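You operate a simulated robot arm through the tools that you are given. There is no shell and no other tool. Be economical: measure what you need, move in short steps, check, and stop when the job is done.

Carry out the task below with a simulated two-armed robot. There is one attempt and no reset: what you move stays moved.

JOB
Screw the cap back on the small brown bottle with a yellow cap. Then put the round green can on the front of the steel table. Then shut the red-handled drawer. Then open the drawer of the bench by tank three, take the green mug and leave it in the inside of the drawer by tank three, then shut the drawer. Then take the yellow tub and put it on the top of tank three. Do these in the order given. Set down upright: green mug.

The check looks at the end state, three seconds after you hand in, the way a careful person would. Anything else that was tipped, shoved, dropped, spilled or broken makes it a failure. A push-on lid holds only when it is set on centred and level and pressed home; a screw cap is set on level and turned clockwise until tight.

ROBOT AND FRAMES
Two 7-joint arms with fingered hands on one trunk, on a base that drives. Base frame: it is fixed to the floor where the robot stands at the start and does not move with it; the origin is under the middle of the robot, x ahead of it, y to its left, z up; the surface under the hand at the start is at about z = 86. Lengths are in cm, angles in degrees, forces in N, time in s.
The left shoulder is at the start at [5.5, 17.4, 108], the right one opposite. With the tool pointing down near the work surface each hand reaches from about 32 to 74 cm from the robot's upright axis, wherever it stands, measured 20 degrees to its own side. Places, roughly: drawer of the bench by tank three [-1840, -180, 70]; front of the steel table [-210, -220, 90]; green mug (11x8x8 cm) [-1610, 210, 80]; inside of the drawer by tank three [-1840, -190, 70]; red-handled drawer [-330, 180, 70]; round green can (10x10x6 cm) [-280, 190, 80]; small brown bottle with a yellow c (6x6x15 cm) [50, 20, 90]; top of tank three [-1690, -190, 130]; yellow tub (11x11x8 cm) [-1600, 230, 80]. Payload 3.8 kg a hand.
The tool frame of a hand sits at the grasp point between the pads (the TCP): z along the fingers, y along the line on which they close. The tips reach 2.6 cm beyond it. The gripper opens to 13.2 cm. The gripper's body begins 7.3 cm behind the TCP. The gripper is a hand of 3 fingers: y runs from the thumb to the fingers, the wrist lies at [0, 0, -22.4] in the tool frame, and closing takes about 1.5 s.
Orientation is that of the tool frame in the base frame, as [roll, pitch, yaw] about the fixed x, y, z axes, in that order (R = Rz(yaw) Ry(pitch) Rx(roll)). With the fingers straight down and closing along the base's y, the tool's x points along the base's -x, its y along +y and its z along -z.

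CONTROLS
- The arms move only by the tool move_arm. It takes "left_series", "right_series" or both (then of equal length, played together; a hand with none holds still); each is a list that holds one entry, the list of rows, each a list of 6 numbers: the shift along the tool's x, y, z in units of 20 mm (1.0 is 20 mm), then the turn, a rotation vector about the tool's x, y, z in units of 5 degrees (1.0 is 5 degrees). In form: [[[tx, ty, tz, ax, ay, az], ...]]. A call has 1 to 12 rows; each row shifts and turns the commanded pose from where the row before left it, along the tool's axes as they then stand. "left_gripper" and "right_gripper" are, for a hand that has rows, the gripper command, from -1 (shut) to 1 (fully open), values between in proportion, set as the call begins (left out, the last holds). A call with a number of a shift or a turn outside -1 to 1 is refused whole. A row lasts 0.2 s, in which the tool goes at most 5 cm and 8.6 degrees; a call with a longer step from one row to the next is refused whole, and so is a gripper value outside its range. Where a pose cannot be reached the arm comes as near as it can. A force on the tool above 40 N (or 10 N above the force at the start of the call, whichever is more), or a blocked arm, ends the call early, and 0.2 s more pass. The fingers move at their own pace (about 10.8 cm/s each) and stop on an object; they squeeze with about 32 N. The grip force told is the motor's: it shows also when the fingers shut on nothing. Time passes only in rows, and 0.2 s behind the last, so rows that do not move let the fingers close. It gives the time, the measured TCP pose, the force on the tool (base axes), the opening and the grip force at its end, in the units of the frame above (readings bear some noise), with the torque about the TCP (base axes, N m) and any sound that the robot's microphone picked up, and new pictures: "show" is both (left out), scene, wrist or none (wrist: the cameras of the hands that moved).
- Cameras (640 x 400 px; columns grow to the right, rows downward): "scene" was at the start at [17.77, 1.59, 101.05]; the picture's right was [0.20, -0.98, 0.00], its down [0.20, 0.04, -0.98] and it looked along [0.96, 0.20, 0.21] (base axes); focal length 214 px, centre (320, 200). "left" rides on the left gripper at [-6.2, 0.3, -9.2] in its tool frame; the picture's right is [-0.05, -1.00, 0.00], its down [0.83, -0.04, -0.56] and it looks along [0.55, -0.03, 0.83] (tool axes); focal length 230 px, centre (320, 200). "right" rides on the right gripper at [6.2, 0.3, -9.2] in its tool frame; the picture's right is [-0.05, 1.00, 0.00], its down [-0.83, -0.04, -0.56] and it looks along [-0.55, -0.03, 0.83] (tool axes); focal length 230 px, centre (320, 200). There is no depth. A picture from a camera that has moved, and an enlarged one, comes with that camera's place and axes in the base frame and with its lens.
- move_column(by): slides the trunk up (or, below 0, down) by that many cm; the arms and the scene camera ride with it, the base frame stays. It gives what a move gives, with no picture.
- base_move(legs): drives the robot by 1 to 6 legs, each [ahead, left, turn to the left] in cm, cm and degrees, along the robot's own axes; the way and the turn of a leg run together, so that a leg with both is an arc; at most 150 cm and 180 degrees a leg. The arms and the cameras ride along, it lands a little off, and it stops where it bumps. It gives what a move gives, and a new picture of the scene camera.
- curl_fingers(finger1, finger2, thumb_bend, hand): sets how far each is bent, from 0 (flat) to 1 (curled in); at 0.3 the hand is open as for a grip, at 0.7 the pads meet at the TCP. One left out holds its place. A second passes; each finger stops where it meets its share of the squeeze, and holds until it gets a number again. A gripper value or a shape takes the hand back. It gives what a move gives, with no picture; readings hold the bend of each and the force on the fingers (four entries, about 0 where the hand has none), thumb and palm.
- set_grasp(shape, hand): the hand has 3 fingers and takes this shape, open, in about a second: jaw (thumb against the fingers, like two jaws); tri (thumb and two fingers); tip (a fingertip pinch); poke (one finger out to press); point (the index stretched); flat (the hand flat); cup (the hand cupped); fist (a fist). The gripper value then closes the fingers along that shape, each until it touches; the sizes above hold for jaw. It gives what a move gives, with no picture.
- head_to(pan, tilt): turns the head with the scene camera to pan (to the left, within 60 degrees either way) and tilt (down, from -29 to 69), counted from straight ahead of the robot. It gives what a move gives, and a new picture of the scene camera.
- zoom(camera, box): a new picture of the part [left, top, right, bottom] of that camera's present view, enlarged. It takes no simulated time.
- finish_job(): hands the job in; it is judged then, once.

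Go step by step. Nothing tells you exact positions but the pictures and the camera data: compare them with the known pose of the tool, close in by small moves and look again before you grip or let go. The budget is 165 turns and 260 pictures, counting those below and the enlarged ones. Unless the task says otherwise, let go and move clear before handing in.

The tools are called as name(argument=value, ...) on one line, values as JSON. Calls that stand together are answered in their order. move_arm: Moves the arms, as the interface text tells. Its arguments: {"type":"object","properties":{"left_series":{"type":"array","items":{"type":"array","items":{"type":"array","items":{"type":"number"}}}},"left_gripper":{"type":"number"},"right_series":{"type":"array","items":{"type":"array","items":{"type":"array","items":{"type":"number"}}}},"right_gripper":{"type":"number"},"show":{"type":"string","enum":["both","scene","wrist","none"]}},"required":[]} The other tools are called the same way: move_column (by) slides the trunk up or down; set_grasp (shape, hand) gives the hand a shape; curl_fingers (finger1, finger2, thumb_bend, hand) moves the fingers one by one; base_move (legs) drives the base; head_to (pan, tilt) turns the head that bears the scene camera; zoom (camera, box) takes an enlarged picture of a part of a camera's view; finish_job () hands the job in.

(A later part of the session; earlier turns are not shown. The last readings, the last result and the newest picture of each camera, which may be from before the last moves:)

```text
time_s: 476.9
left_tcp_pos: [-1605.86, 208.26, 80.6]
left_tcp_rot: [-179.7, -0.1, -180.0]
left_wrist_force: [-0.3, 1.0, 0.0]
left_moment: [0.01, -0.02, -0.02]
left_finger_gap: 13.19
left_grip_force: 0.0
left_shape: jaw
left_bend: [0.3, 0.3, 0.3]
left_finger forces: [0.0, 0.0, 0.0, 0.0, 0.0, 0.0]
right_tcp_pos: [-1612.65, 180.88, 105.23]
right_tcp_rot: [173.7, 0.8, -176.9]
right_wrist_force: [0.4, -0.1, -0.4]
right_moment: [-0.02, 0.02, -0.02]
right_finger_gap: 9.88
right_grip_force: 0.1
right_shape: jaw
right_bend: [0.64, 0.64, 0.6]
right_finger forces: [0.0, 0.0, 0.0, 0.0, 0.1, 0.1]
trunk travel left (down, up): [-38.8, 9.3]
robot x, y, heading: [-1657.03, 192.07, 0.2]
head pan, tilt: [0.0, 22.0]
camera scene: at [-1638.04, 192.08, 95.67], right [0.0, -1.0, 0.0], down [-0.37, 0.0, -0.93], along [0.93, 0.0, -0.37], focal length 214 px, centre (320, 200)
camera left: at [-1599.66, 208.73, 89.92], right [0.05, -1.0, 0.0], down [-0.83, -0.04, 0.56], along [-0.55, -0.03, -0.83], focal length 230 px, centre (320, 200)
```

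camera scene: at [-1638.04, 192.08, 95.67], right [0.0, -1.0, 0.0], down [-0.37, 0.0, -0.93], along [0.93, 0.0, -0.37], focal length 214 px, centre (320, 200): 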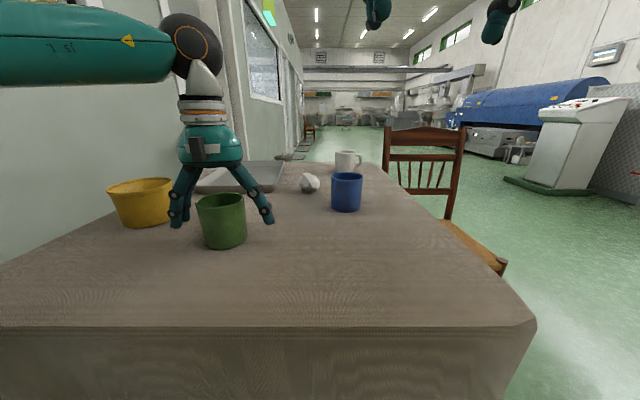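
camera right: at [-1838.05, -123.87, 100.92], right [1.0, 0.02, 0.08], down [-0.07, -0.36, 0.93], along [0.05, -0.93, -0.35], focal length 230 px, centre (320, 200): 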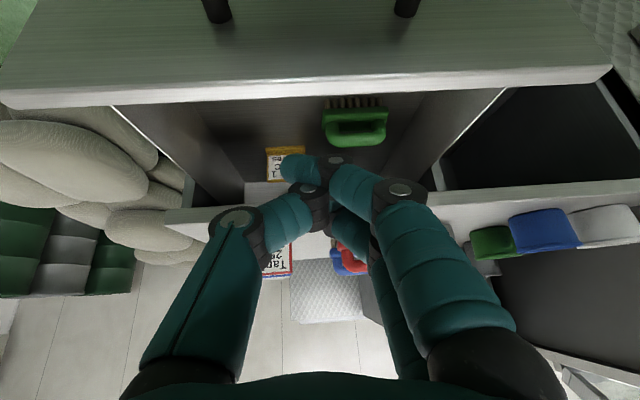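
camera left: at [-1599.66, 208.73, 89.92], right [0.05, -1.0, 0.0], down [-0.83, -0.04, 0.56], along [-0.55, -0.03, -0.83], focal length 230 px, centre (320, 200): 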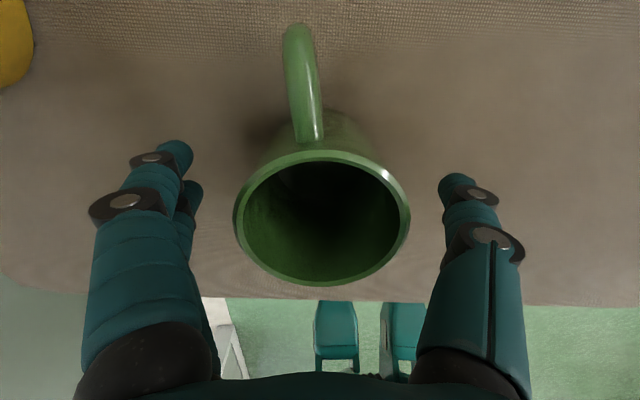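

Well centred. Lowering 1 cm and closing.

move_arm(left_series=[[[0, 0, 0.5, 0, 0, 0], [0, 0, 0, 0, 0, 0]]], show="none")

move_arm(left_series=[[[0, 0, 0, 0, 0, 0], [0, 0, 0, 0, 0, 0], [0, 0, 0, 0, 0, 0], [0, 0, 0, 0, 0, 0], [0, 0, 0, 0, 0, 0], [0, 0, 0, 0, 0, 0], [0, 0, 0, 0, 0, 0]]], left_gripper=-1, show="none")

move_arm(left_series=[[[0, 0, -0.5, 0, 0, 0], [0, 0, -1, 0, 0, 0], [0, 0, -1, 0, 0, 0], [0, 0, -1, 0, 0, 0], [0, 0, -1, 0, 0, 0], [0, 0, -1, 0, 0, 0], [0, 0, -1, 0, 0, 0], [0, 0, -1, 0, 0, 0], [0, 0, -1, 0, 0, 0], [0, 0, -1, 0, 0, 0], [0, 0, -1, 0, 0, 0]]], show="both")

```text
time_s: 477.4
left_tcp_pos: [-1605.6, 208.41, 79.65]
left_tcp_rot: [-179.7, 0.0, -180.0]
left_wrist_force: [0.2, -1.2, -0.2]
left_moment: [-0.04, -0.01, 0.04]
left_finger_gap: 13.19
left_grip_force: 0.1
left_shape: jaw
left_bend: [0.3, 0.3, 0.3]
left_finger forces: [0.1, 0.0, 0.0, 0.0, 0.0, 0.0]
right_tcp_pos: [-1612.74, 180.99, 105.2]
right_tcp_rot: [173.6, 0.7, -176.9]
right_wrist_force: [-0.5, 0.5, 0.3]
right_moment: [0.01, 0.03, -0.02]
right_finger_gap: 9.87
right_grip_force: 0.1
right_shape: jaw
right_bend: [0.64, 0.64, 0.6]
right_finger forces: [0.0, 0.1, 0.1, 0.0, 0.0, 0.1]
trunk travel left (down, up): [-38.8, 9.3]
robot x, y, heading: [-1657.09, 191.66, 0.1]
head pan, tilt: [0.0, 22.0]
```

```text
time_s: 479.1
left_tcp_pos: [-1605.63, 208.37, 79.55]
left_tcp_rot: [-179.6, 0.0, 179.9]
left_wrist_force: [0.7, 1.4, 0.2]
left_moment: [-0.01, -0.02, -0.02]
left_finger_gap: 5.86
left_grip_force: 31.8
left_shape: jaw
left_bend: [0.73, 0.73, 0.7]
left_finger forces: [15.2, 14.2, 0.0, 0.1, 28.4, 0.0]
right_tcp_pos: [-1612.56, 180.9, 105.27]
right_tcp_rot: [173.8, 0.7, -176.9]
right_wrist_force: [0.0, -0.5, -0.3]
right_moment: [0.01, -0.02, -0.03]
right_finger_gap: 9.87
right_grip_force: 0.0
right_shape: jaw
right_bend: [0.64, 0.64, 0.6]
right_finger forces: [0.1, 0.0, 0.0, 0.0, 0.0, 0.0]
trunk travel left (down, up): [-38.8, 9.3]
robot x, y, heading: [-1656.91, 192.09, -0.1]
head pan, tilt: [0.0, 22.0]
```

```text
time_s: 481.4
left_tcp_pos: [-1605.54, 208.31, 100.53]
left_tcp_rot: [-179.7, -0.1, -180.0]
left_wrist_force: [0.4, -0.7, -1.2]
left_moment: [0.03, 0.04, -0.01]
left_finger_gap: 5.83
left_grip_force: 32.7
left_shape: jaw
left_bend: [0.73, 0.73, 0.7]
left_finger forces: [15.4, 14.5, 0.0, 0.0, 28.4, 0.0]
right_tcp_pos: [-1612.61, 180.91, 105.31]
right_tcp_rot: [173.7, 0.8, -176.8]
right_wrist_force: [0.1, 0.3, 0.0]
right_moment: [-0.01, 0.0, -0.01]
right_finger_gap: 9.85
right_grip_force: 0.0
right_shape: jaw
right_bend: [0.64, 0.64, 0.6]
right_finger forces: [0.1, 0.0, 0.0, 0.1, 0.0, 0.0]
trunk travel left (down, up): [-38.8, 9.3]
robot x, y, heading: [-1656.93, 191.72, 0.1]
head pan, tilt: [0.0, 22.0]
camera scene: at [-1638.03, 192.08, 95.67], right [0.0, -1.0, 0.0], down [-0.37, 0.0, -0.93], along [0.93, 0.0, -0.37], focal length 214 px, centre (320, 200)
camera left: at [-1599.44, 208.7, 109.88], right [0.05, -1.0, 0.01], down [-0.83, -0.04, 0.56], along [-0.55, -0.03, -0.83], focal length 230 px, centre (320, 200)
```

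scene: 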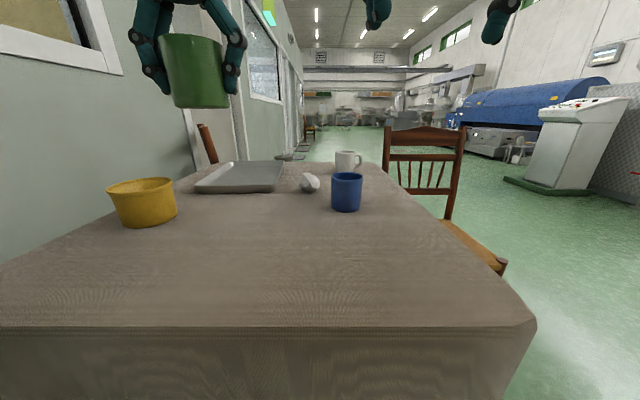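
left: 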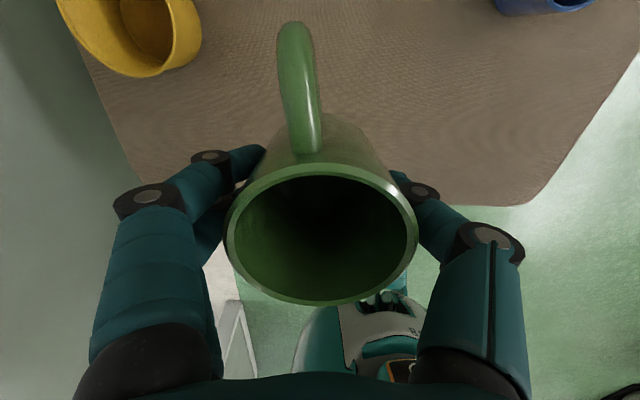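

The mug is held upright. I'll back away, turn, and drive to the open drawer.

base_move(legs=[[-40, 0, 0], [0, 0, -90], [120, -83, 0], [110, -83, 0]])

head_to(pan=12, tilt=18)

```text
time_s: 502.3
left_tcp_pos: [-1846.66, -89.94, 100.58]
left_tcp_rot: [-179.7, 0.0, 89.7]
left_wrist_force: [-0.6, 0.1, -1.4]
left_moment: [0.0, 0.0, 0.0]
left_finger_gap: 5.82
left_grip_force: 31.7
left_shape: jaw
left_bend: [0.73, 0.73, 0.7]
left_finger forces: [15.4, 14.4, 0.0, 0.0, 28.3, 0.0]
right_tcp_pos: [-1873.93, -82.66, 105.32]
right_tcp_rot: [173.8, 0.7, 92.6]
right_wrist_force: [-0.9, -0.3, 0.0]
right_moment: [-0.01, 0.0, -0.01]
right_finger_gap: 9.86
right_grip_force: 0.1
right_shape: jaw
right_bend: [0.64, 0.64, 0.6]
right_finger forces: [0.0, 0.0, 0.1, 0.0, 0.0, 0.1]
trunk travel left (down, up): [-38.8, 9.3]
robot x, y, heading: [-1861.83, -38.36, -90.3]
head pan, tilt: [0.0, 22.0]
camera scene: at [-1862.51, -57.45, 95.67], right [-1.0, 0.01, 0.0], down [0.0, 0.37, -0.93], along [0.0, -0.93, -0.37], focal length 214 px, centre (320, 200)
```

scene: 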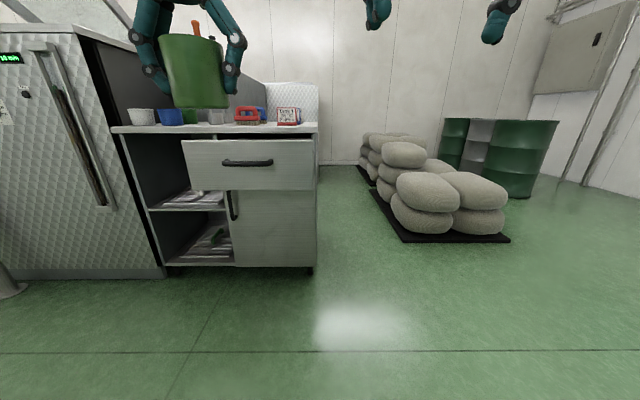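

```text
time_s: 503.0
left_tcp_pos: [-1846.64, -90.01, 100.67]
left_tcp_rot: [-179.7, 0.1, 89.7]
left_wrist_force: [-0.8, -0.1, -2.0]
left_moment: [0.01, 0.0, 0.01]
left_finger_gap: 5.81
left_grip_force: 32.3
left_shape: jaw
left_bend: [0.73, 0.73, 0.7]
left_finger forces: [15.6, 14.5, 0.0, 0.0, 28.3, 0.0]
right_tcp_pos: [-1874.05, -82.66, 105.27]
right_tcp_rot: [173.8, 0.7, 92.7]
right_wrist_force: [-0.2, 0.2, 0.0]
right_moment: [0.03, 0.0, 0.05]
right_finger_gap: 9.86
right_grip_force: 0.0
right_shape: jaw
right_bend: [0.64, 0.64, 0.6]
right_finger forces: [0.0, 0.1, 0.0, 0.1, 0.0, 0.0]
trunk travel left (down, up): [-38.8, 9.3]
robot x, y, heading: [-1862.58, -38.21, -90.4]
head pan, tilt: [12.0, 18.0]
camera scene: at [-1860.57, -57.3, 96.31], right [-0.98, -0.2, 0.0], down [-0.06, 0.3, -0.95], along [0.19, -0.93, -0.31], focal length 214 px, centre (320, 200)
```

scene: 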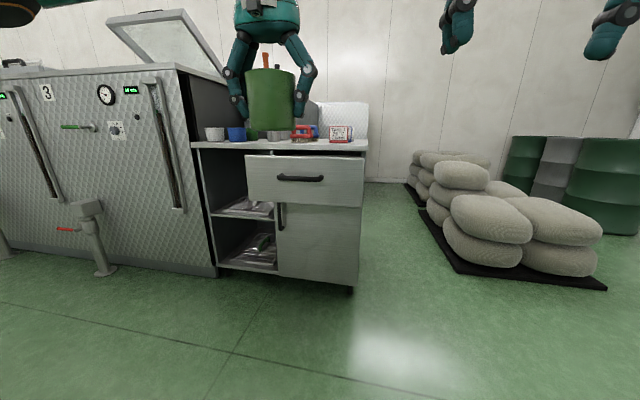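

The drawer panel is at y≈−137, x −1860…−1811, top z≈87. I'll drive in so the mug is above the free front part of the drawer.

base_move(legs=[[56.5, 0, 0]])

zoom(camera="left", box=[0, 0, 640, 400])

zoom(camera="right", box=[0, 0, 640, 400])

```text
time_s: 506.3
left_tcp_pos: [-1846.78, -147.84, 100.53]
left_tcp_rot: [-179.8, -0.1, 89.7]
left_wrist_force: [-0.6, 0.5, -2.5]
left_moment: [0.0, 0.0, 0.01]
left_finger_gap: 5.8
left_grip_force: 31.4
left_shape: jaw
left_bend: [0.73, 0.73, 0.7]
left_finger forces: [15.5, 14.5, 0.1, 0.0, 28.3, 0.1]
right_tcp_pos: [-1874.13, -140.65, 105.25]
right_tcp_rot: [173.8, 0.7, 92.9]
right_wrist_force: [-0.3, 0.0, 0.5]
right_moment: [-0.02, 0.01, -0.01]
right_finger_gap: 9.86
right_grip_force: 0.2
right_shape: jaw
right_bend: [0.64, 0.64, 0.6]
right_finger forces: [0.0, 0.1, 0.1, 0.0, 0.0, 0.1]
trunk travel left (down, up): [-38.8, 9.3]
robot x, y, heading: [-1862.95, -96.12, -90.4]
head pan, tilt: [12.0, 18.0]
camera scene: at [-1860.8, -115.25, 96.31], right [-0.98, -0.2, 0.0], down [-0.06, 0.3, -0.95], along [0.19, -0.93, -0.31], focal length 214 px, centre (320, 200)
```

scene: 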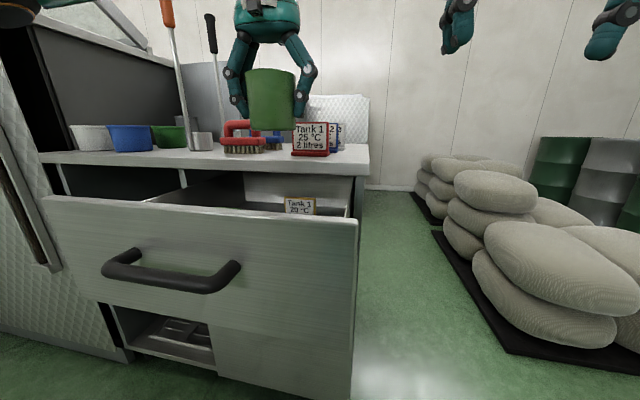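

```text
1.00 times, centred on (320, 200) of left (not enlarged: the box is as wide or as high as the picture)
camera zoom: at [-1846.48, -153.97, 109.84], right [-1.0, -0.05, 0.01], down [-0.04, 0.83, 0.56], along [-0.03, 0.55, -0.83], focal length 230 px, centre (320, 200)
```

zoom: 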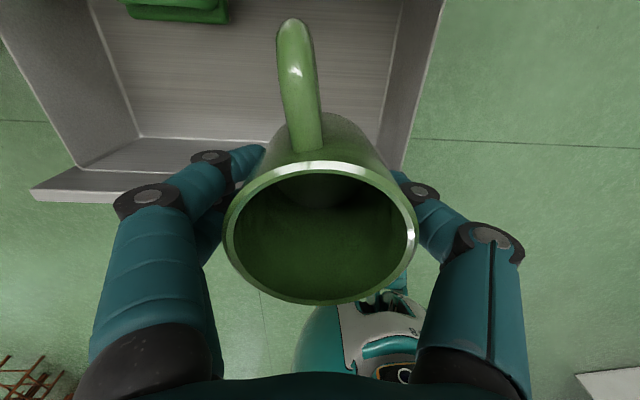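

```text
1.00 times, centred on (320, 200) of right (not enlarged: the box is as wide or as high as the picture)
camera zoom: at [-1875.1, -134.36, 114.19], right [0.99, 0.0, 0.11], down [-0.06, -0.83, 0.56], along [0.09, -0.56, -0.82], focal length 230 px, centre (320, 200)
```

zoom: 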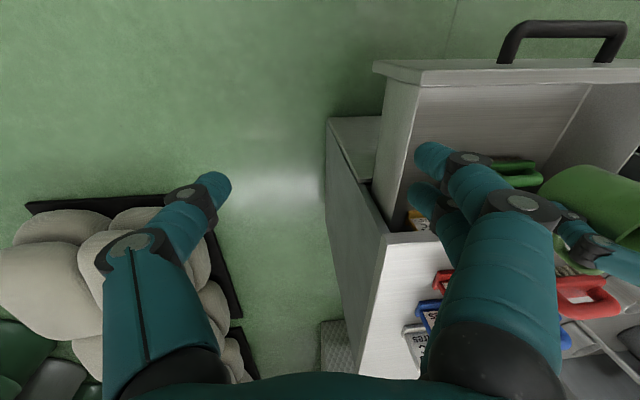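

The mug is over the free front-left area. Lowering it.

move_arm(left_series=[[[0, 0, 1, 0, 0, 0], [0, 0, 1, 0, 0, 0], [0, 0, 1, 0, 0, 0], [0, 0, 1, 0, 0, 0], [0, 0, 1, 0, 0, 0], [0, 0, 1, 0, 0, 0], [0, 0, 1, 0, 0, 0], [0, 0, 1, 0, 0, 0], [0, 0, 1, 0, 0, 0], [0, 0, 0.8, 0, 0, 0], [0, 0, 0.6, 0, 0, 0], [0, 0, 0, 0, 0, 0]]], show="both")

```text
time_s: 508.9
left_tcp_pos: [-1847.0, -147.95, 79.48]
left_tcp_rot: [-179.6, 0.0, 89.7]
left_wrist_force: [0.3, 0.3, -1.6]
left_moment: [-0.01, 0.02, -0.02]
left_finger_gap: 5.81
left_grip_force: 32.1
left_shape: jaw
left_bend: [0.73, 0.73, 0.7]
left_finger forces: [15.5, 14.5, 0.0, 0.0, 28.3, 0.0]
right_tcp_pos: [-1874.15, -140.53, 105.11]
right_tcp_rot: [173.8, 0.7, 92.8]
right_wrist_force: [0.5, -0.7, -0.4]
right_moment: [-0.03, -0.02, 0.0]
right_finger_gap: 9.87
right_grip_force: 0.1
right_shape: jaw
right_bend: [0.64, 0.64, 0.6]
right_finger forces: [0.0, 0.0, 0.0, 0.0, 0.1, 0.1]
trunk travel left (down, up): [-38.8, 9.3]
robot x, y, heading: [-1862.49, -96.23, -90.3]
head pan, tilt: [12.0, 18.0]
camera scene: at [-1860.8, -115.22, 96.32], right [-0.98, -0.2, 0.0], down [-0.06, 0.3, -0.95], along [0.19, -0.93, -0.31], focal length 214 px, centre (320, 200)
camera left: at [-1846.6, -154.03, 88.88], right [-1.0, -0.05, 0.01], down [-0.04, 0.83, 0.56], along [-0.03, 0.55, -0.83], focal length 230 px, centre (320, 200)
```

scene: 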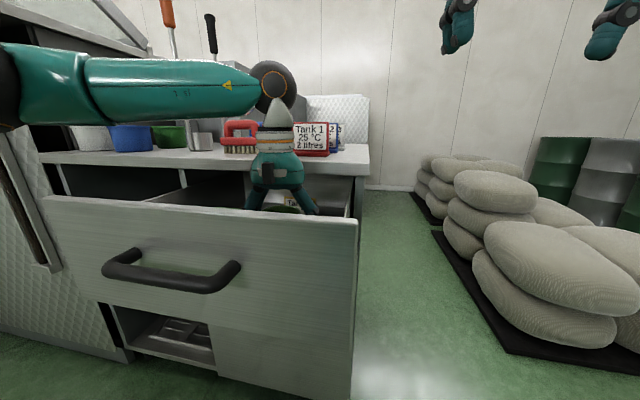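
left: 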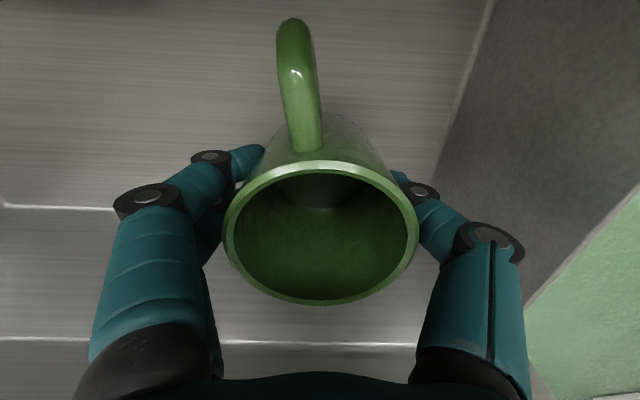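

move_arm(left_series=[[[0, 0, 0.3, 0, 0, 0], [0, 0, 0.3, 0, 0, 0], [0, 0, 0.3, 0, 0, 0], [0, 0, 0.2, 0, 0, 0], [0, 0, 0.1, 0, 0, 0], [0, 0, 0.1, 0, 0, 0], [0, 0, 0, 0, 0, 0]]], show="none")

```text
time_s: 510.5
left_tcp_pos: [-1846.9, -147.85, 76.92]
left_tcp_rot: [-179.7, 0.0, 89.7]
left_wrist_force: [0.5, 0.2, -2.1]
left_moment: [0.02, 0.03, -0.02]
left_finger_gap: 5.83
left_grip_force: 32.5
left_shape: jaw
left_bend: [0.73, 0.73, 0.7]
left_finger forces: [15.5, 14.4, 0.0, 0.1, 28.3, 0.1]
right_tcp_pos: [-1874.16, -140.62, 105.2]
right_tcp_rot: [173.9, 0.8, 92.8]
right_wrist_force: [0.2, 0.0, 0.3]
right_moment: [0.0, -0.01, 0.0]
right_finger_gap: 9.87
right_grip_force: 0.1
right_shape: jaw
right_bend: [0.64, 0.64, 0.6]
right_finger forces: [0.1, 0.0, 0.0, 0.0, 0.0, 0.1]
trunk travel left (down, up): [-38.8, 9.3]
robot x, y, heading: [-1862.58, -96.41, -90.4]
head pan, tilt: [12.0, 18.0]
```

move_arm(left_series=[[[0, 0, 0.12, 0, 0, 0], [0, 0, 0.12, 0, 0, 0], [0, 0, 0.12, 0, 0, 0], [0, 0, 0.1, 0, 0, 0], [0, 0, 0.1, 0, 0, 0], [0, 0, 0, 0, 0, 0]]], show="wrist")

```text
time_s: 511.9
left_tcp_pos: [-1846.9, -147.95, 75.89]
left_tcp_rot: [-179.7, 0.0, 89.7]
left_wrist_force: [-0.6, 0.7, -2.1]
left_moment: [0.04, -0.02, 0.01]
left_finger_gap: 5.8
left_grip_force: 31.9
left_shape: jaw
left_bend: [0.73, 0.73, 0.7]
left_finger forces: [15.6, 14.5, 0.0, 0.0, 28.2, 0.1]
right_tcp_pos: [-1874.08, -140.61, 105.26]
right_tcp_rot: [173.8, 0.6, 92.8]
right_wrist_force: [-0.2, -0.8, 0.0]
right_moment: [0.01, -0.01, 0.0]
right_finger_gap: 9.87
right_grip_force: 0.0
right_shape: jaw
right_bend: [0.64, 0.64, 0.6]
right_finger forces: [0.1, 0.0, 0.0, 0.1, 0.0, 0.0]
trunk travel left (down, up): [-38.8, 9.3]
robot x, y, heading: [-1862.38, -96.29, -90.2]
head pan, tilt: [12.0, 18.0]
camera left: at [-1846.57, -154.02, 85.31], right [-1.0, -0.05, 0.01], down [-0.04, 0.83, 0.56], along [-0.03, 0.55, -0.83], focal length 230 px, centre (320, 200)
```

left: 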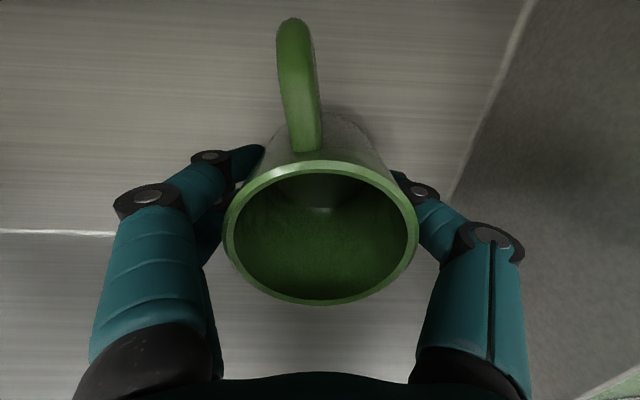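

move_arm(left_series=[[[0, 0, 0.12, 0, 0, 0], [0, 0, 0.12, 0, 0, 0], [0, 0, 0.12, 0, 0, 0], [0, 0, 0.12, 0, 0, 0], [0, 0, 0.12, 0, 0, 0], [0, 0, 0.12, 0, 0, 0], [0, 0, 0.12, 0, 0, 0], [0, 0, 0, 0, 0, 0]]], show="none")

```text
time_s: 513.7
left_tcp_pos: [-1846.81, -147.77, 74.25]
left_tcp_rot: [-179.7, 0.0, 89.6]
left_wrist_force: [0.5, -0.4, -2.5]
left_moment: [0.03, -0.02, 0.01]
left_finger_gap: 5.8
left_grip_force: 31.9
left_shape: jaw
left_bend: [0.73, 0.73, 0.7]
left_finger forces: [15.5, 14.5, 0.0, 0.1, 28.3, 0.0]
right_tcp_pos: [-1874.17, -140.68, 105.24]
right_tcp_rot: [173.7, 0.7, 92.8]
right_wrist_force: [-0.5, -0.2, 0.1]
right_moment: [0.0, 0.02, 0.02]
right_finger_gap: 9.87
right_grip_force: 0.0
right_shape: jaw
right_bend: [0.64, 0.64, 0.6]
right_finger forces: [0.1, 0.0, 0.0, 0.0, 0.1, 0.0]
trunk travel left (down, up): [-38.8, 9.3]
robot x, y, heading: [-1862.61, -95.85, -90.4]
head pan, tilt: [12.0, 18.0]
```

move_arm(left_series=[[[0, 0, 0.1, 0, 0, 0], [0, 0, 0.1, 0, 0, 0], [0, 0, 0.1, 0, 0, 0], [0, 0, 0.1, 0, 0, 0], [0, 0, 0.1, 0, 0, 0], [0, 0, 0.1, 0, 0, 0], [0, 0, 0.1, 0, 0, 0]]], show="wrist")

```text
time_s: 515.3
left_tcp_pos: [-1847.11, -148.26, 73.66]
left_tcp_rot: [-179.4, 0.8, 89.7]
left_wrist_force: [4.5, 1.8, 21.9]
left_moment: [0.0, -0.28, 0.01]
left_finger_gap: 5.86
left_grip_force: 32.2
left_shape: jaw
left_bend: [0.74, 0.74, 0.71]
left_finger forces: [18.8, 17.7, 0.0, 0.1, 31.9, 0.1]
right_tcp_pos: [-1874.2, -140.44, 105.18]
right_tcp_rot: [173.8, 0.6, 92.8]
right_wrist_force: [0.4, 0.6, 0.0]
right_moment: [0.03, -0.01, -0.01]
right_finger_gap: 9.89
right_grip_force: 0.0
right_shape: jaw
right_bend: [0.64, 0.64, 0.6]
right_finger forces: [0.0, 0.0, 0.0, 0.0, 0.0, 0.0]
trunk travel left (down, up): [-38.8, 9.3]
robot x, y, heading: [-1862.71, -95.91, -90.4]
head pan, tilt: [12.0, 18.0]
stopped in row 7 (left hand): the force on the tool passed its limit at 42 N (the readings are from after the stop); the commanded pose is now the measured one
camera left: at [-1846.72, -154.21, 83.1], right [-1.0, -0.05, 0.01], down [-0.03, 0.84, 0.54], along [-0.04, 0.54, -0.84], focal length 230 px, centre (320, 200)
```

left: 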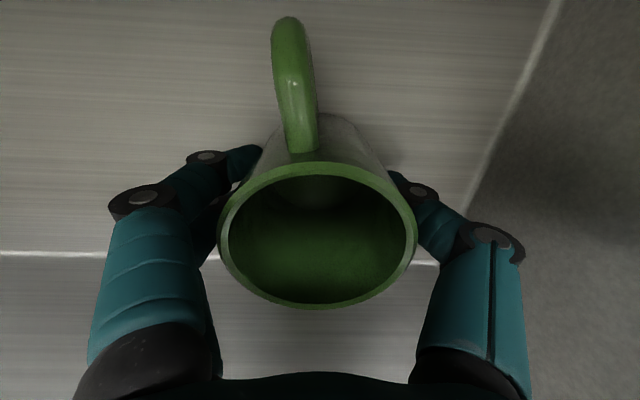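

The mug is on the drawer floor. I'll ease off, open, and rise straight up.

move_arm(left_series=[[[0, 0, -0.1, 0, 0, 0], [0, 0, 0, 0, 0, 0]]], show="none")

move_arm(left_series=[[[0, 0, 0, 0, 0, 0], [0, 0, 0, 0, 0, 0], [0, 0, 0, 0, 0, 0], [0, 0, 0, 0, 0, 0], [0, 0, 0, 0, 0, 0], [0, 0, 0, 0, 0, 0]]], left_gripper=0.9, show="wrist")

move_arm(left_series=[[[0, 0, -0.5, 0, 0, 0], [0, 0, -0.8, 0, 0, 0], [0, 0, -1, 0, 0, 0], [0, 0, -1, 0, 0, 0], [0, 0, -1, 0, 0, 0], [0, 0, -1, 0, 0, 0], [0, 0, -1, 0, 0, 0], [0, 0, -1, 0, 0, 0], [0, 0, -1, 0, 0, 0], [0, 0, -1, 0, 0, 0], [0, 0, -1, 0, 0, 0], [0, 0, -1, 0, 0, 0]]], show="wrist")

```text
time_s: 515.9
left_tcp_pos: [-1847.11, -148.11, 73.74]
left_tcp_rot: [-179.5, 0.6, 89.8]
left_wrist_force: [2.0, -3.1, 21.6]
left_moment: [-0.07, -0.2, -0.02]
left_finger_gap: 5.87
left_grip_force: 32.0
left_shape: jaw
left_bend: [0.74, 0.74, 0.71]
left_finger forces: [19.0, 16.5, 0.0, 0.0, 31.6, 0.1]
right_tcp_pos: [-1874.19, -140.41, 105.23]
right_tcp_rot: [173.7, 0.7, 92.8]
right_wrist_force: [-0.1, -0.3, -0.6]
right_moment: [-0.01, 0.03, -0.01]
right_finger_gap: 9.88
right_grip_force: 0.1
right_shape: jaw
right_bend: [0.64, 0.64, 0.6]
right_finger forces: [0.0, 0.1, 0.0, 0.0, 0.0, 0.0]
trunk travel left (down, up): [-38.8, 9.3]
robot x, y, heading: [-1862.3, -96.07, -90.3]
head pan, tilt: [12.0, 18.0]
```

```text
time_s: 517.3
left_tcp_pos: [-1847.06, -148.11, 73.43]
left_tcp_rot: [-179.5, 0.4, 89.7]
left_wrist_force: [0.5, -0.4, 0.2]
left_moment: [-0.01, -0.04, -0.01]
left_finger_gap: 12.54
left_grip_force: 0.0
left_shape: jaw
left_bend: [0.4, 0.4, 0.37]
left_finger forces: [0.0, 0.0, 0.0, 0.1, 0.0, 0.1]
right_tcp_pos: [-1874.22, -140.64, 105.29]
right_tcp_rot: [173.8, 0.7, 92.8]
right_wrist_force: [0.5, 0.0, 1.4]
right_moment: [-0.02, 0.0, -0.01]
right_finger_gap: 9.89
right_grip_force: 0.0
right_shape: jaw
right_bend: [0.64, 0.64, 0.6]
right_finger forces: [0.0, 0.0, 0.0, 0.0, 0.0, 0.1]
trunk travel left (down, up): [-38.8, 9.3]
robot x, y, heading: [-1863.06, -96.59, -90.3]
head pan, tilt: [12.0, 18.0]
camera left: at [-1846.71, -154.1, 82.9], right [-1.0, -0.05, 0.01], down [-0.03, 0.83, 0.55], along [-0.03, 0.55, -0.84], focal length 230 px, centre (320, 200)
```

left: 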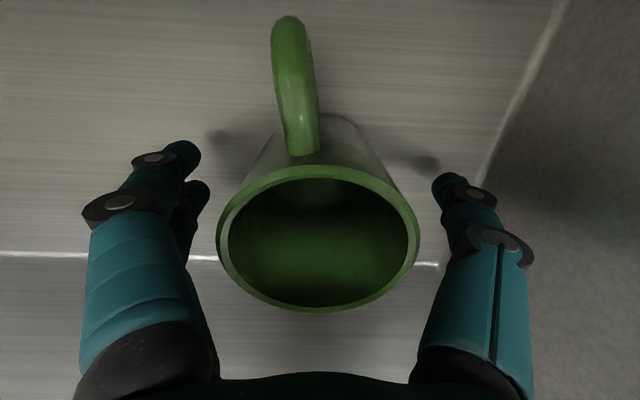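

```text
time_s: 519.9
left_tcp_pos: [-1846.88, -147.86, 96.31]
left_tcp_rot: [-179.5, 0.5, 89.8]
left_wrist_force: [0.2, 1.2, -0.4]
left_moment: [-0.01, 0.01, -0.02]
left_finger_gap: 12.52
left_grip_force: 0.1
left_shape: jaw
left_bend: [0.4, 0.4, 0.37]
left_finger forces: [0.0, 0.0, 0.0, 0.0, 0.1, 0.0]
right_tcp_pos: [-1874.16, -140.42, 105.18]
right_tcp_rot: [173.8, 0.7, 92.8]
right_wrist_force: [-0.5, -0.1, 0.3]
right_moment: [0.0, -0.03, -0.05]
right_finger_gap: 9.89
right_grip_force: 0.0
right_shape: jaw
right_bend: [0.64, 0.64, 0.6]
right_finger forces: [0.1, 0.0, 0.1, 0.0, 0.0, 0.0]
trunk travel left (down, up): [-38.8, 9.3]
robot x, y, heading: [-1862.68, -95.85, -90.2]
head pan, tilt: [12.0, 18.0]
camera left: at [-1846.58, -153.93, 105.74], right [-1.0, -0.05, 0.01], down [-0.03, 0.83, 0.55], along [-0.03, 0.55, -0.84], focal length 230 px, centre (320, 200)
```

left: 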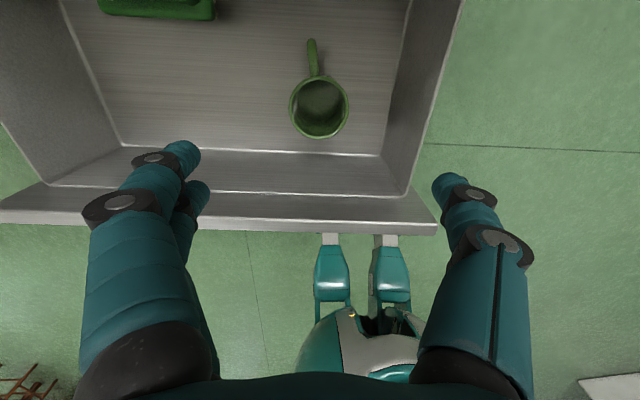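

The mug stands upright in the drawer. I'll back off, form a left fist at handle height, and push the drawer shut.

base_move(legs=[[-32, 0, 0], [0, 8, 0]])

move_column(by=-10)

set_grasp(shape="fist", hand="left")

move_arm(left_series=[[[0.3, 0, 0.415, 0, -1, 0], [0.335, 0, 0.387, 0, -1, 0], [0.368, 0, 0.357, 0, -1, 0], [0.397, 0, 0.323, 0, -1, 0], [0.424, 0, 0.287, 0, -1, 0], [0.447, 0, 0.249, 0, -1, 0], [0.467, 0, 0.209, 0, -1, 0], [0.484, 0, 0.168, 0, -1, 0], [0.497, 0, 0.125, 0, -1, 0], [0.506, 0, 0.081, 0, -1, 0], [0, 0, 0, 0, 0, 0]]], left_gripper=-1, show="both")

```text
time_s: 523.0
left_tcp_pos: [-1838.65, -115.44, 96.41]
left_tcp_rot: [-179.5, 0.4, 90.0]
left_wrist_force: [0.3, 0.6, 0.2]
left_moment: [0.0, 0.0, 0.04]
left_finger_gap: 12.52
left_grip_force: 0.1
left_shape: jaw
left_bend: [0.4, 0.4, 0.37]
left_finger forces: [0.1, 0.1, 0.1, 0.0, 0.0, 0.0]
right_tcp_pos: [-1865.91, -108.08, 105.26]
right_tcp_rot: [173.9, 0.7, 92.9]
right_wrist_force: [0.2, -0.7, -0.2]
right_moment: [0.0, -0.02, 0.0]
right_finger_gap: 9.87
right_grip_force: 0.2
right_shape: jaw
right_bend: [0.64, 0.64, 0.6]
right_finger forces: [0.0, 0.0, 0.0, 0.0, 0.0, 0.0]
trunk travel left (down, up): [-38.8, 9.3]
robot x, y, heading: [-1854.43, -63.82, -90.0]
head pan, tilt: [12.0, 18.0]
camera scene: at [-1852.67, -82.79, 96.32], right [-0.98, -0.21, 0.0], down [-0.06, 0.3, -0.95], along [0.2, -0.93, -0.31], focal length 214 px, centre (320, 200)
```

scene: 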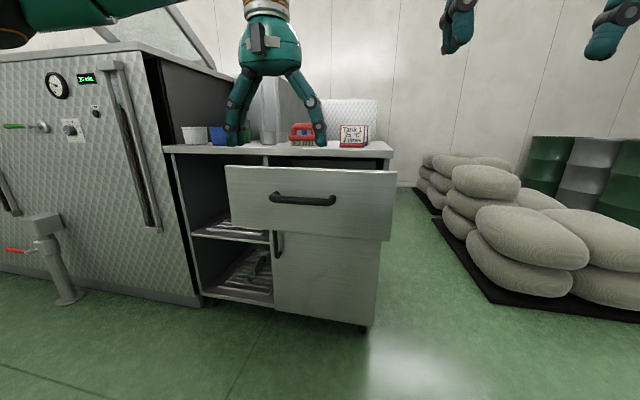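

```text
time_s: 524.3
left_tcp_pos: [-1838.72, -115.49, 86.34]
left_tcp_rot: [-179.5, 0.4, 90.1]
left_wrist_force: [-0.4, -0.7, 0.0]
left_moment: [0.01, 0.01, -0.03]
left_finger_gap: 12.54
left_grip_force: 0.0
left_shape: jaw
left_bend: [0.4, 0.4, 0.37]
left_finger forces: [0.0, 0.0, 0.0, 0.0, 0.1, 0.0]
right_tcp_pos: [-1865.96, -108.16, 95.27]
right_tcp_rot: [173.7, 0.8, 93.1]
right_wrist_force: [-0.1, -0.4, -0.1]
right_moment: [-0.02, 0.01, 0.0]
right_finger_gap: 9.88
right_grip_force: 0.1
right_shape: jaw
right_bend: [0.64, 0.64, 0.6]
right_finger forces: [0.0, 0.0, 0.1, 0.1, 0.1, 0.1]
trunk travel left (down, up): [-28.8, 19.3]
robot x, y, heading: [-1854.13, -64.23, -89.9]
head pan, tilt: [12.0, 18.0]
```

```text
time_s: 525.2
left_tcp_pos: [-1838.65, -115.37, 86.33]
left_tcp_rot: [-179.6, 0.4, 90.0]
left_wrist_force: [0.7, 0.1, 0.6]
left_moment: [0.0, 0.01, 0.01]
left_finger_gap: 0.02
left_grip_force: 0.0
left_shape: fist
left_bend: [1.0, 1.0, 0.54]
left_finger forces: [0.1, 0.0, 0.0, 0.1, 0.0, 0.0]
right_tcp_pos: [-1865.91, -108.14, 95.18]
right_tcp_rot: [173.9, 0.6, 92.9]
right_wrist_force: [0.1, 0.3, 0.3]
right_moment: [0.0, 0.02, -0.01]
right_finger_gap: 9.88
right_grip_force: 0.0
right_shape: jaw
right_bend: [0.64, 0.64, 0.6]
right_finger forces: [0.0, 0.0, 0.0, 0.0, 0.0, 0.0]
trunk travel left (down, up): [-28.8, 19.3]
robot x, y, heading: [-1854.64, -64.45, -90.0]
head pan, tilt: [12.0, 18.0]
```

```text
time_s: 527.6
left_tcp_pos: [-1841.05, -112.99, 78.05]
left_tcp_rot: [-179.3, 50.3, 90.4]
left_wrist_force: [0.1, -0.1, -0.5]
left_moment: [-0.01, -0.03, 0.05]
left_finger_gap: 0.0
left_grip_force: 0.1
left_shape: fist
left_bend: [1.0, 1.0, 0.54]
left_finger forces: [0.0, 0.0, 0.0, 0.0, 0.0, 0.1]
left hand out of reach, approached as far as the arm can: row 8, 9, 10
right_tcp_pos: [-1865.86, -108.17, 95.2]
right_tcp_rot: [173.7, 0.7, 92.9]
right_wrist_force: [-0.4, 1.1, -0.6]
right_moment: [0.01, -0.04, -0.01]
right_finger_gap: 9.87
right_grip_force: 0.1
right_shape: jaw
right_bend: [0.64, 0.64, 0.6]
right_finger forces: [0.0, 0.0, 0.0, 0.0, 0.0, 0.0]
trunk travel left (down, up): [-28.8, 19.3]
robot x, y, heading: [-1854.87, -63.87, -90.0]
head pan, tilt: [12.0, 18.0]
camera scene: at [-1852.71, -81.64, 85.99], right [-0.98, -0.21, 0.0], down [-0.06, 0.3, -0.95], along [0.2, -0.93, -0.31], focal length 214 px, centre (320, 200)
camera left: at [-1840.61, -109.7, 88.73], right [-1.0, -0.03, 0.05], down [-0.05, 0.96, -0.29], along [-0.04, -0.29, -0.96], focal length 230 px, centre (320, 200)
```

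scene: 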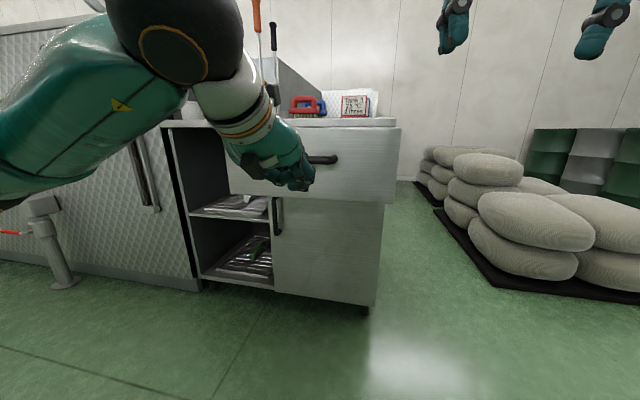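
left: 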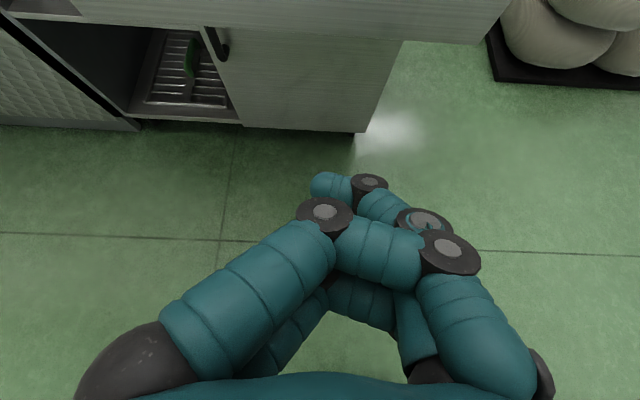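

The fist is in line with the handle. Driving forward to push.

base_move(legs=[[22, 0, 0], [12, 0, 0]])

base_move(legs=[[12, 0, 0]])

```text
time_s: 530.2
left_tcp_pos: [-1840.71, -146.92, 77.96]
left_tcp_rot: [-179.3, 50.4, 90.7]
left_wrist_force: [0.5, -0.6, -0.5]
left_moment: [0.02, -0.02, 0.02]
left_finger_gap: 0.0
left_grip_force: 0.0
left_shape: fist
left_bend: [1.0, 1.0, 0.54]
left_finger forces: [0.1, 0.1, 0.1, 0.0, 0.0, 0.1]
right_tcp_pos: [-1865.7, -142.36, 95.27]
right_tcp_rot: [173.9, 0.7, 93.3]
right_wrist_force: [0.0, 0.5, -0.3]
right_moment: [0.01, 0.0, 0.01]
right_finger_gap: 9.88
right_grip_force: 0.1
right_shape: jaw
right_bend: [0.64, 0.64, 0.6]
right_finger forces: [0.0, 0.1, 0.0, 0.0, 0.0, 0.1]
trunk travel left (down, up): [-28.8, 19.3]
robot x, y, heading: [-1854.39, -98.15, -89.6]
head pan, tilt: [12.0, 18.0]
camera scene: at [-1852.52, -115.74, 85.97], right [-0.98, -0.21, 0.0], down [-0.07, 0.3, -0.95], along [0.2, -0.93, -0.31], focal length 214 px, centre (320, 200)
```

scene: 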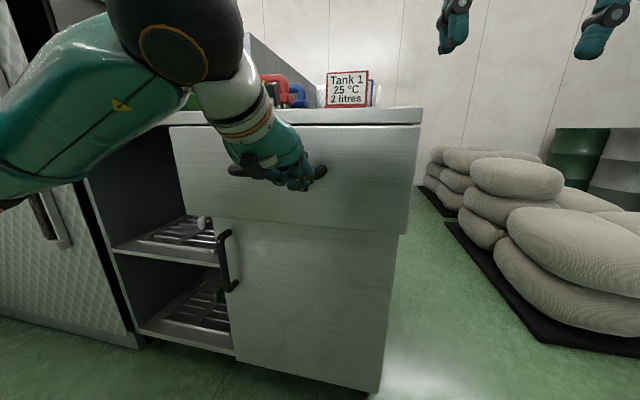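

```text
time_s: 531.4
left_tcp_pos: [-1840.83, -156.76, 77.33]
left_tcp_rot: [179.9, 48.8, 89.1]
left_wrist_force: [0.8, 2.6, -3.4]
left_moment: [-0.02, -0.07, -0.04]
left_finger_gap: 0.0
left_grip_force: 0.0
left_shape: fist
left_bend: [1.0, 1.0, 0.54]
left_finger forces: [0.0, 0.1, 0.0, 0.0, 3.5, 0.0]
right_tcp_pos: [-1865.67, -152.74, 95.33]
right_tcp_rot: [173.7, 0.8, 93.3]
right_wrist_force: [0.1, 0.5, 0.4]
right_moment: [0.02, 0.02, 0.01]
right_finger_gap: 9.87
right_grip_force: 0.2
right_shape: jaw
right_bend: [0.64, 0.64, 0.6]
right_finger forces: [0.0, 0.1, 0.0, 0.0, 0.0, 0.0]
trunk travel left (down, up): [-28.8, 19.3]
robot x, y, heading: [-1854.76, -108.4, -89.7]
head pan, tilt: [12.0, 18.0]
stopped in leg 1: the force on the tool passed its limit at 54 N (the readings are from after the stop); the commanded pose is now the measured one
camera scene: at [-1852.48, -126.14, 85.99], right [-0.98, -0.21, 0.0], down [-0.07, 0.3, -0.95], along [0.2, -0.93, -0.31], focal length 214 px, centre (320, 200)
```

scene: 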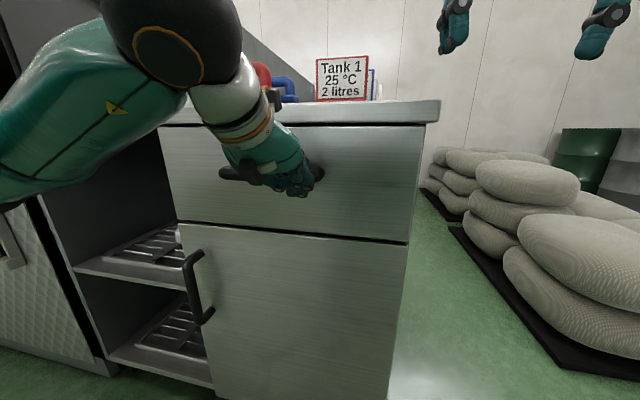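

The drawer is shut flush. I'll back off, raise the trunk and straighten the left hand.

base_move(legs=[[-45, 0, 0]])

move_column(by=10)

set_grasp(shape="jaw", hand="left")

move_arm(left_series=[[[-0.4, 0, -0.6, 0, 1, 0], [-0.4, 0, -0.6, 0, 1, 0], [-0.4, 0, -0.6, 0, 1, 0], [-0.3, 0, -0.6, 0, 1, 0], [-0.3, 0, -0.6, 0, 1, 0], [-0.3, 0, -0.6, 0, 1, 0], [-0.2, 0, -0.6, 0, 1, 0], [-0.2, 0, -0.6, 0, 1, 0], [-0.1, 0, -0.6, 0, 1, 0], [0, 0, -0.6, 0, 0.75, 0], [0, 0, 0, 0, 0, 0]]], left_gripper=1, show="none")

```text
time_s: 534.1
left_tcp_pos: [-1840.94, -112.01, 77.25]
left_tcp_rot: [179.9, 48.8, 89.6]
left_wrist_force: [0.1, -0.1, 0.7]
left_moment: [0.01, 0.0, 0.03]
left_finger_gap: 0.0
left_grip_force: 0.1
left_shape: fist
left_bend: [1.0, 1.0, 0.54]
left_finger forces: [0.0, 0.0, 0.0, 0.1, 0.1, 0.1]
right_tcp_pos: [-1865.63, -108.06, 95.33]
right_tcp_rot: [173.6, 0.7, 93.5]
right_wrist_force: [0.1, 0.4, 0.1]
right_moment: [-0.02, -0.03, 0.0]
right_finger_gap: 9.87
right_grip_force: 0.1
right_shape: jaw
right_bend: [0.64, 0.64, 0.6]
right_finger forces: [0.1, 0.0, 0.1, 0.1, 0.0, 0.1]
trunk travel left (down, up): [-28.8, 19.3]
robot x, y, heading: [-1855.21, -63.81, -89.4]
head pan, tilt: [12.0, 18.0]
camera scene: at [-1852.71, -81.55, 85.99], right [-0.98, -0.22, 0.0], down [-0.07, 0.3, -0.95], along [0.21, -0.93, -0.31], focal length 214 px, centre (320, 200)
```

scene: 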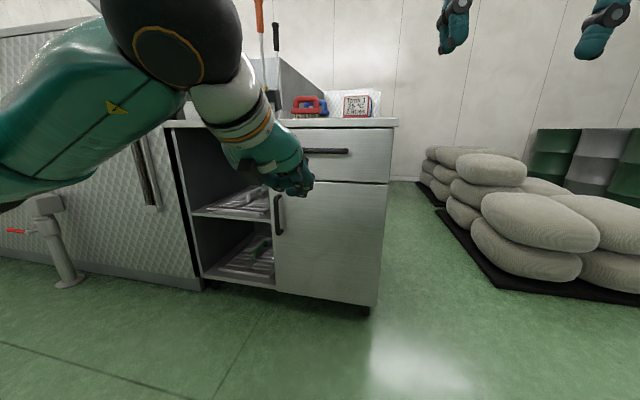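

```text
time_s: 535.4
left_tcp_pos: [-1840.99, -112.16, 87.3]
left_tcp_rot: [180.0, 48.8, 89.6]
left_wrist_force: [0.3, -0.3, -0.8]
left_moment: [0.01, 0.01, 0.0]
left_finger_gap: 0.0
left_grip_force: 0.1
left_shape: fist
left_bend: [1.0, 1.0, 0.54]
left_finger forces: [0.0, 0.1, 0.1, 0.1, 0.0, 0.0]
right_tcp_pos: [-1865.8, -108.23, 105.23]
right_tcp_rot: [173.9, 0.6, 93.5]
right_wrist_force: [0.6, -0.7, -0.3]
right_moment: [0.0, 0.0, -0.04]
right_finger_gap: 9.85
right_grip_force: 0.0
right_shape: jaw
right_bend: [0.64, 0.64, 0.6]
right_finger forces: [0.1, 0.1, 0.0, 0.0, 0.0, 0.0]
trunk travel left (down, up): [-38.8, 9.3]
robot x, y, heading: [-1854.76, -63.58, -89.7]
head pan, tilt: [12.0, 18.0]
```

```text
time_s: 536.3
left_tcp_pos: [-1840.88, -112.13, 87.36]
left_tcp_rot: [179.9, 48.8, 89.5]
left_wrist_force: [0.3, 0.1, -0.6]
left_moment: [-0.01, 0.04, -0.01]
left_finger_gap: 5.83
left_grip_force: 0.2
left_shape: jaw
left_bend: [0.86, 0.86, 0.3]
left_finger forces: [0.1, 0.1, 0.0, 0.0, 0.1, 0.1]
right_tcp_pos: [-1865.69, -108.29, 105.28]
right_tcp_rot: [173.8, 0.7, 93.6]
right_wrist_force: [0.4, 0.3, 0.5]
right_moment: [0.01, 0.02, 0.0]
right_finger_gap: 9.88
right_grip_force: 0.1
right_shape: jaw
right_bend: [0.64, 0.64, 0.6]
right_finger forces: [0.0, 0.1, 0.0, 0.1, 0.0, 0.0]
trunk travel left (down, up): [-38.8, 9.3]
robot x, y, heading: [-1855.02, -63.74, -89.5]
head pan, tilt: [12.0, 18.0]
```

```text
time_s: 538.7
left_tcp_pos: [-1840.79, -111.22, 100.4]
left_tcp_rot: [-180.0, -0.1, 89.6]
left_wrist_force: [0.4, 0.4, 0.1]
left_moment: [0.01, -0.04, 0.04]
left_finger_gap: 5.83
left_grip_force: 0.1
left_shape: jaw
left_bend: [0.85, 0.85, 0.3]
left_finger forces: [0.0, 0.0, 0.0, 0.0, 0.0, 0.0]
right_tcp_pos: [-1865.81, -108.2, 105.26]
right_tcp_rot: [173.8, 0.6, 93.5]
right_wrist_force: [0.4, 0.2, 0.2]
right_moment: [-0.02, 0.0, -0.01]
right_finger_gap: 9.85
right_grip_force: 0.0
right_shape: jaw
right_bend: [0.64, 0.64, 0.6]
right_finger forces: [0.0, 0.0, 0.2, 0.0, 0.1, 0.0]
trunk travel left (down, up): [-38.8, 9.3]
robot x, y, heading: [-1854.88, -64.04, -89.3]
head pan, tilt: [12.0, 18.0]
```

The drawer is closed. Next, the yellow tub: I'll drive back to the table and take it with the left hand.

base_move(legs=[[0, 0, 89.5], [150, 0, 0], [0, 135, 0], [0, 131, 0], [40, 0, 0]])

```text
time_s: 574.8
left_tcp_pos: [-1618.13, 214.39, 100.34]
left_tcp_rot: [-180.0, 0.1, -180.0]
left_wrist_force: [0.5, -0.5, 0.0]
left_moment: [-0.04, -0.01, 0.03]
left_finger_gap: 0.02
left_grip_force: 0.0
left_shape: jaw
left_bend: [0.71, 0.72, 0.45]
left_finger forces: [0.0, 0.0, 0.0, 0.0, 0.0, 0.0]
right_tcp_pos: [-1620.74, 189.57, 105.32]
right_tcp_rot: [173.8, 0.7, -176.0]
right_wrist_force: [-0.8, 0.1, -0.6]
right_moment: [0.0, 0.01, -0.03]
right_finger_gap: 9.85
right_grip_force: 0.1
right_shape: jaw
right_bend: [0.64, 0.64, 0.6]
right_finger forces: [0.0, 0.1, 0.1, 0.0, 0.1, 0.1]
trunk travel left (down, up): [-38.8, 9.3]
robot x, y, heading: [-1665.75, 200.27, 1.1]
head pan, tilt: [12.0, 18.0]
camera scene: at [-1646.45, 202.36, 96.31], right [0.22, -0.97, 0.0], down [-0.3, -0.07, -0.95], along [0.93, 0.21, -0.31], focal length 214 px, centre (320, 200)
```

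scene: 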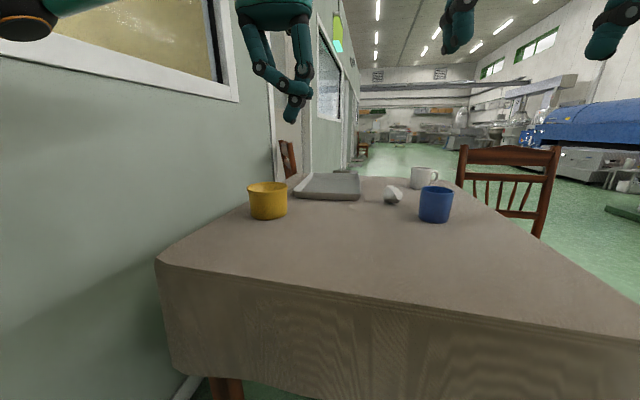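

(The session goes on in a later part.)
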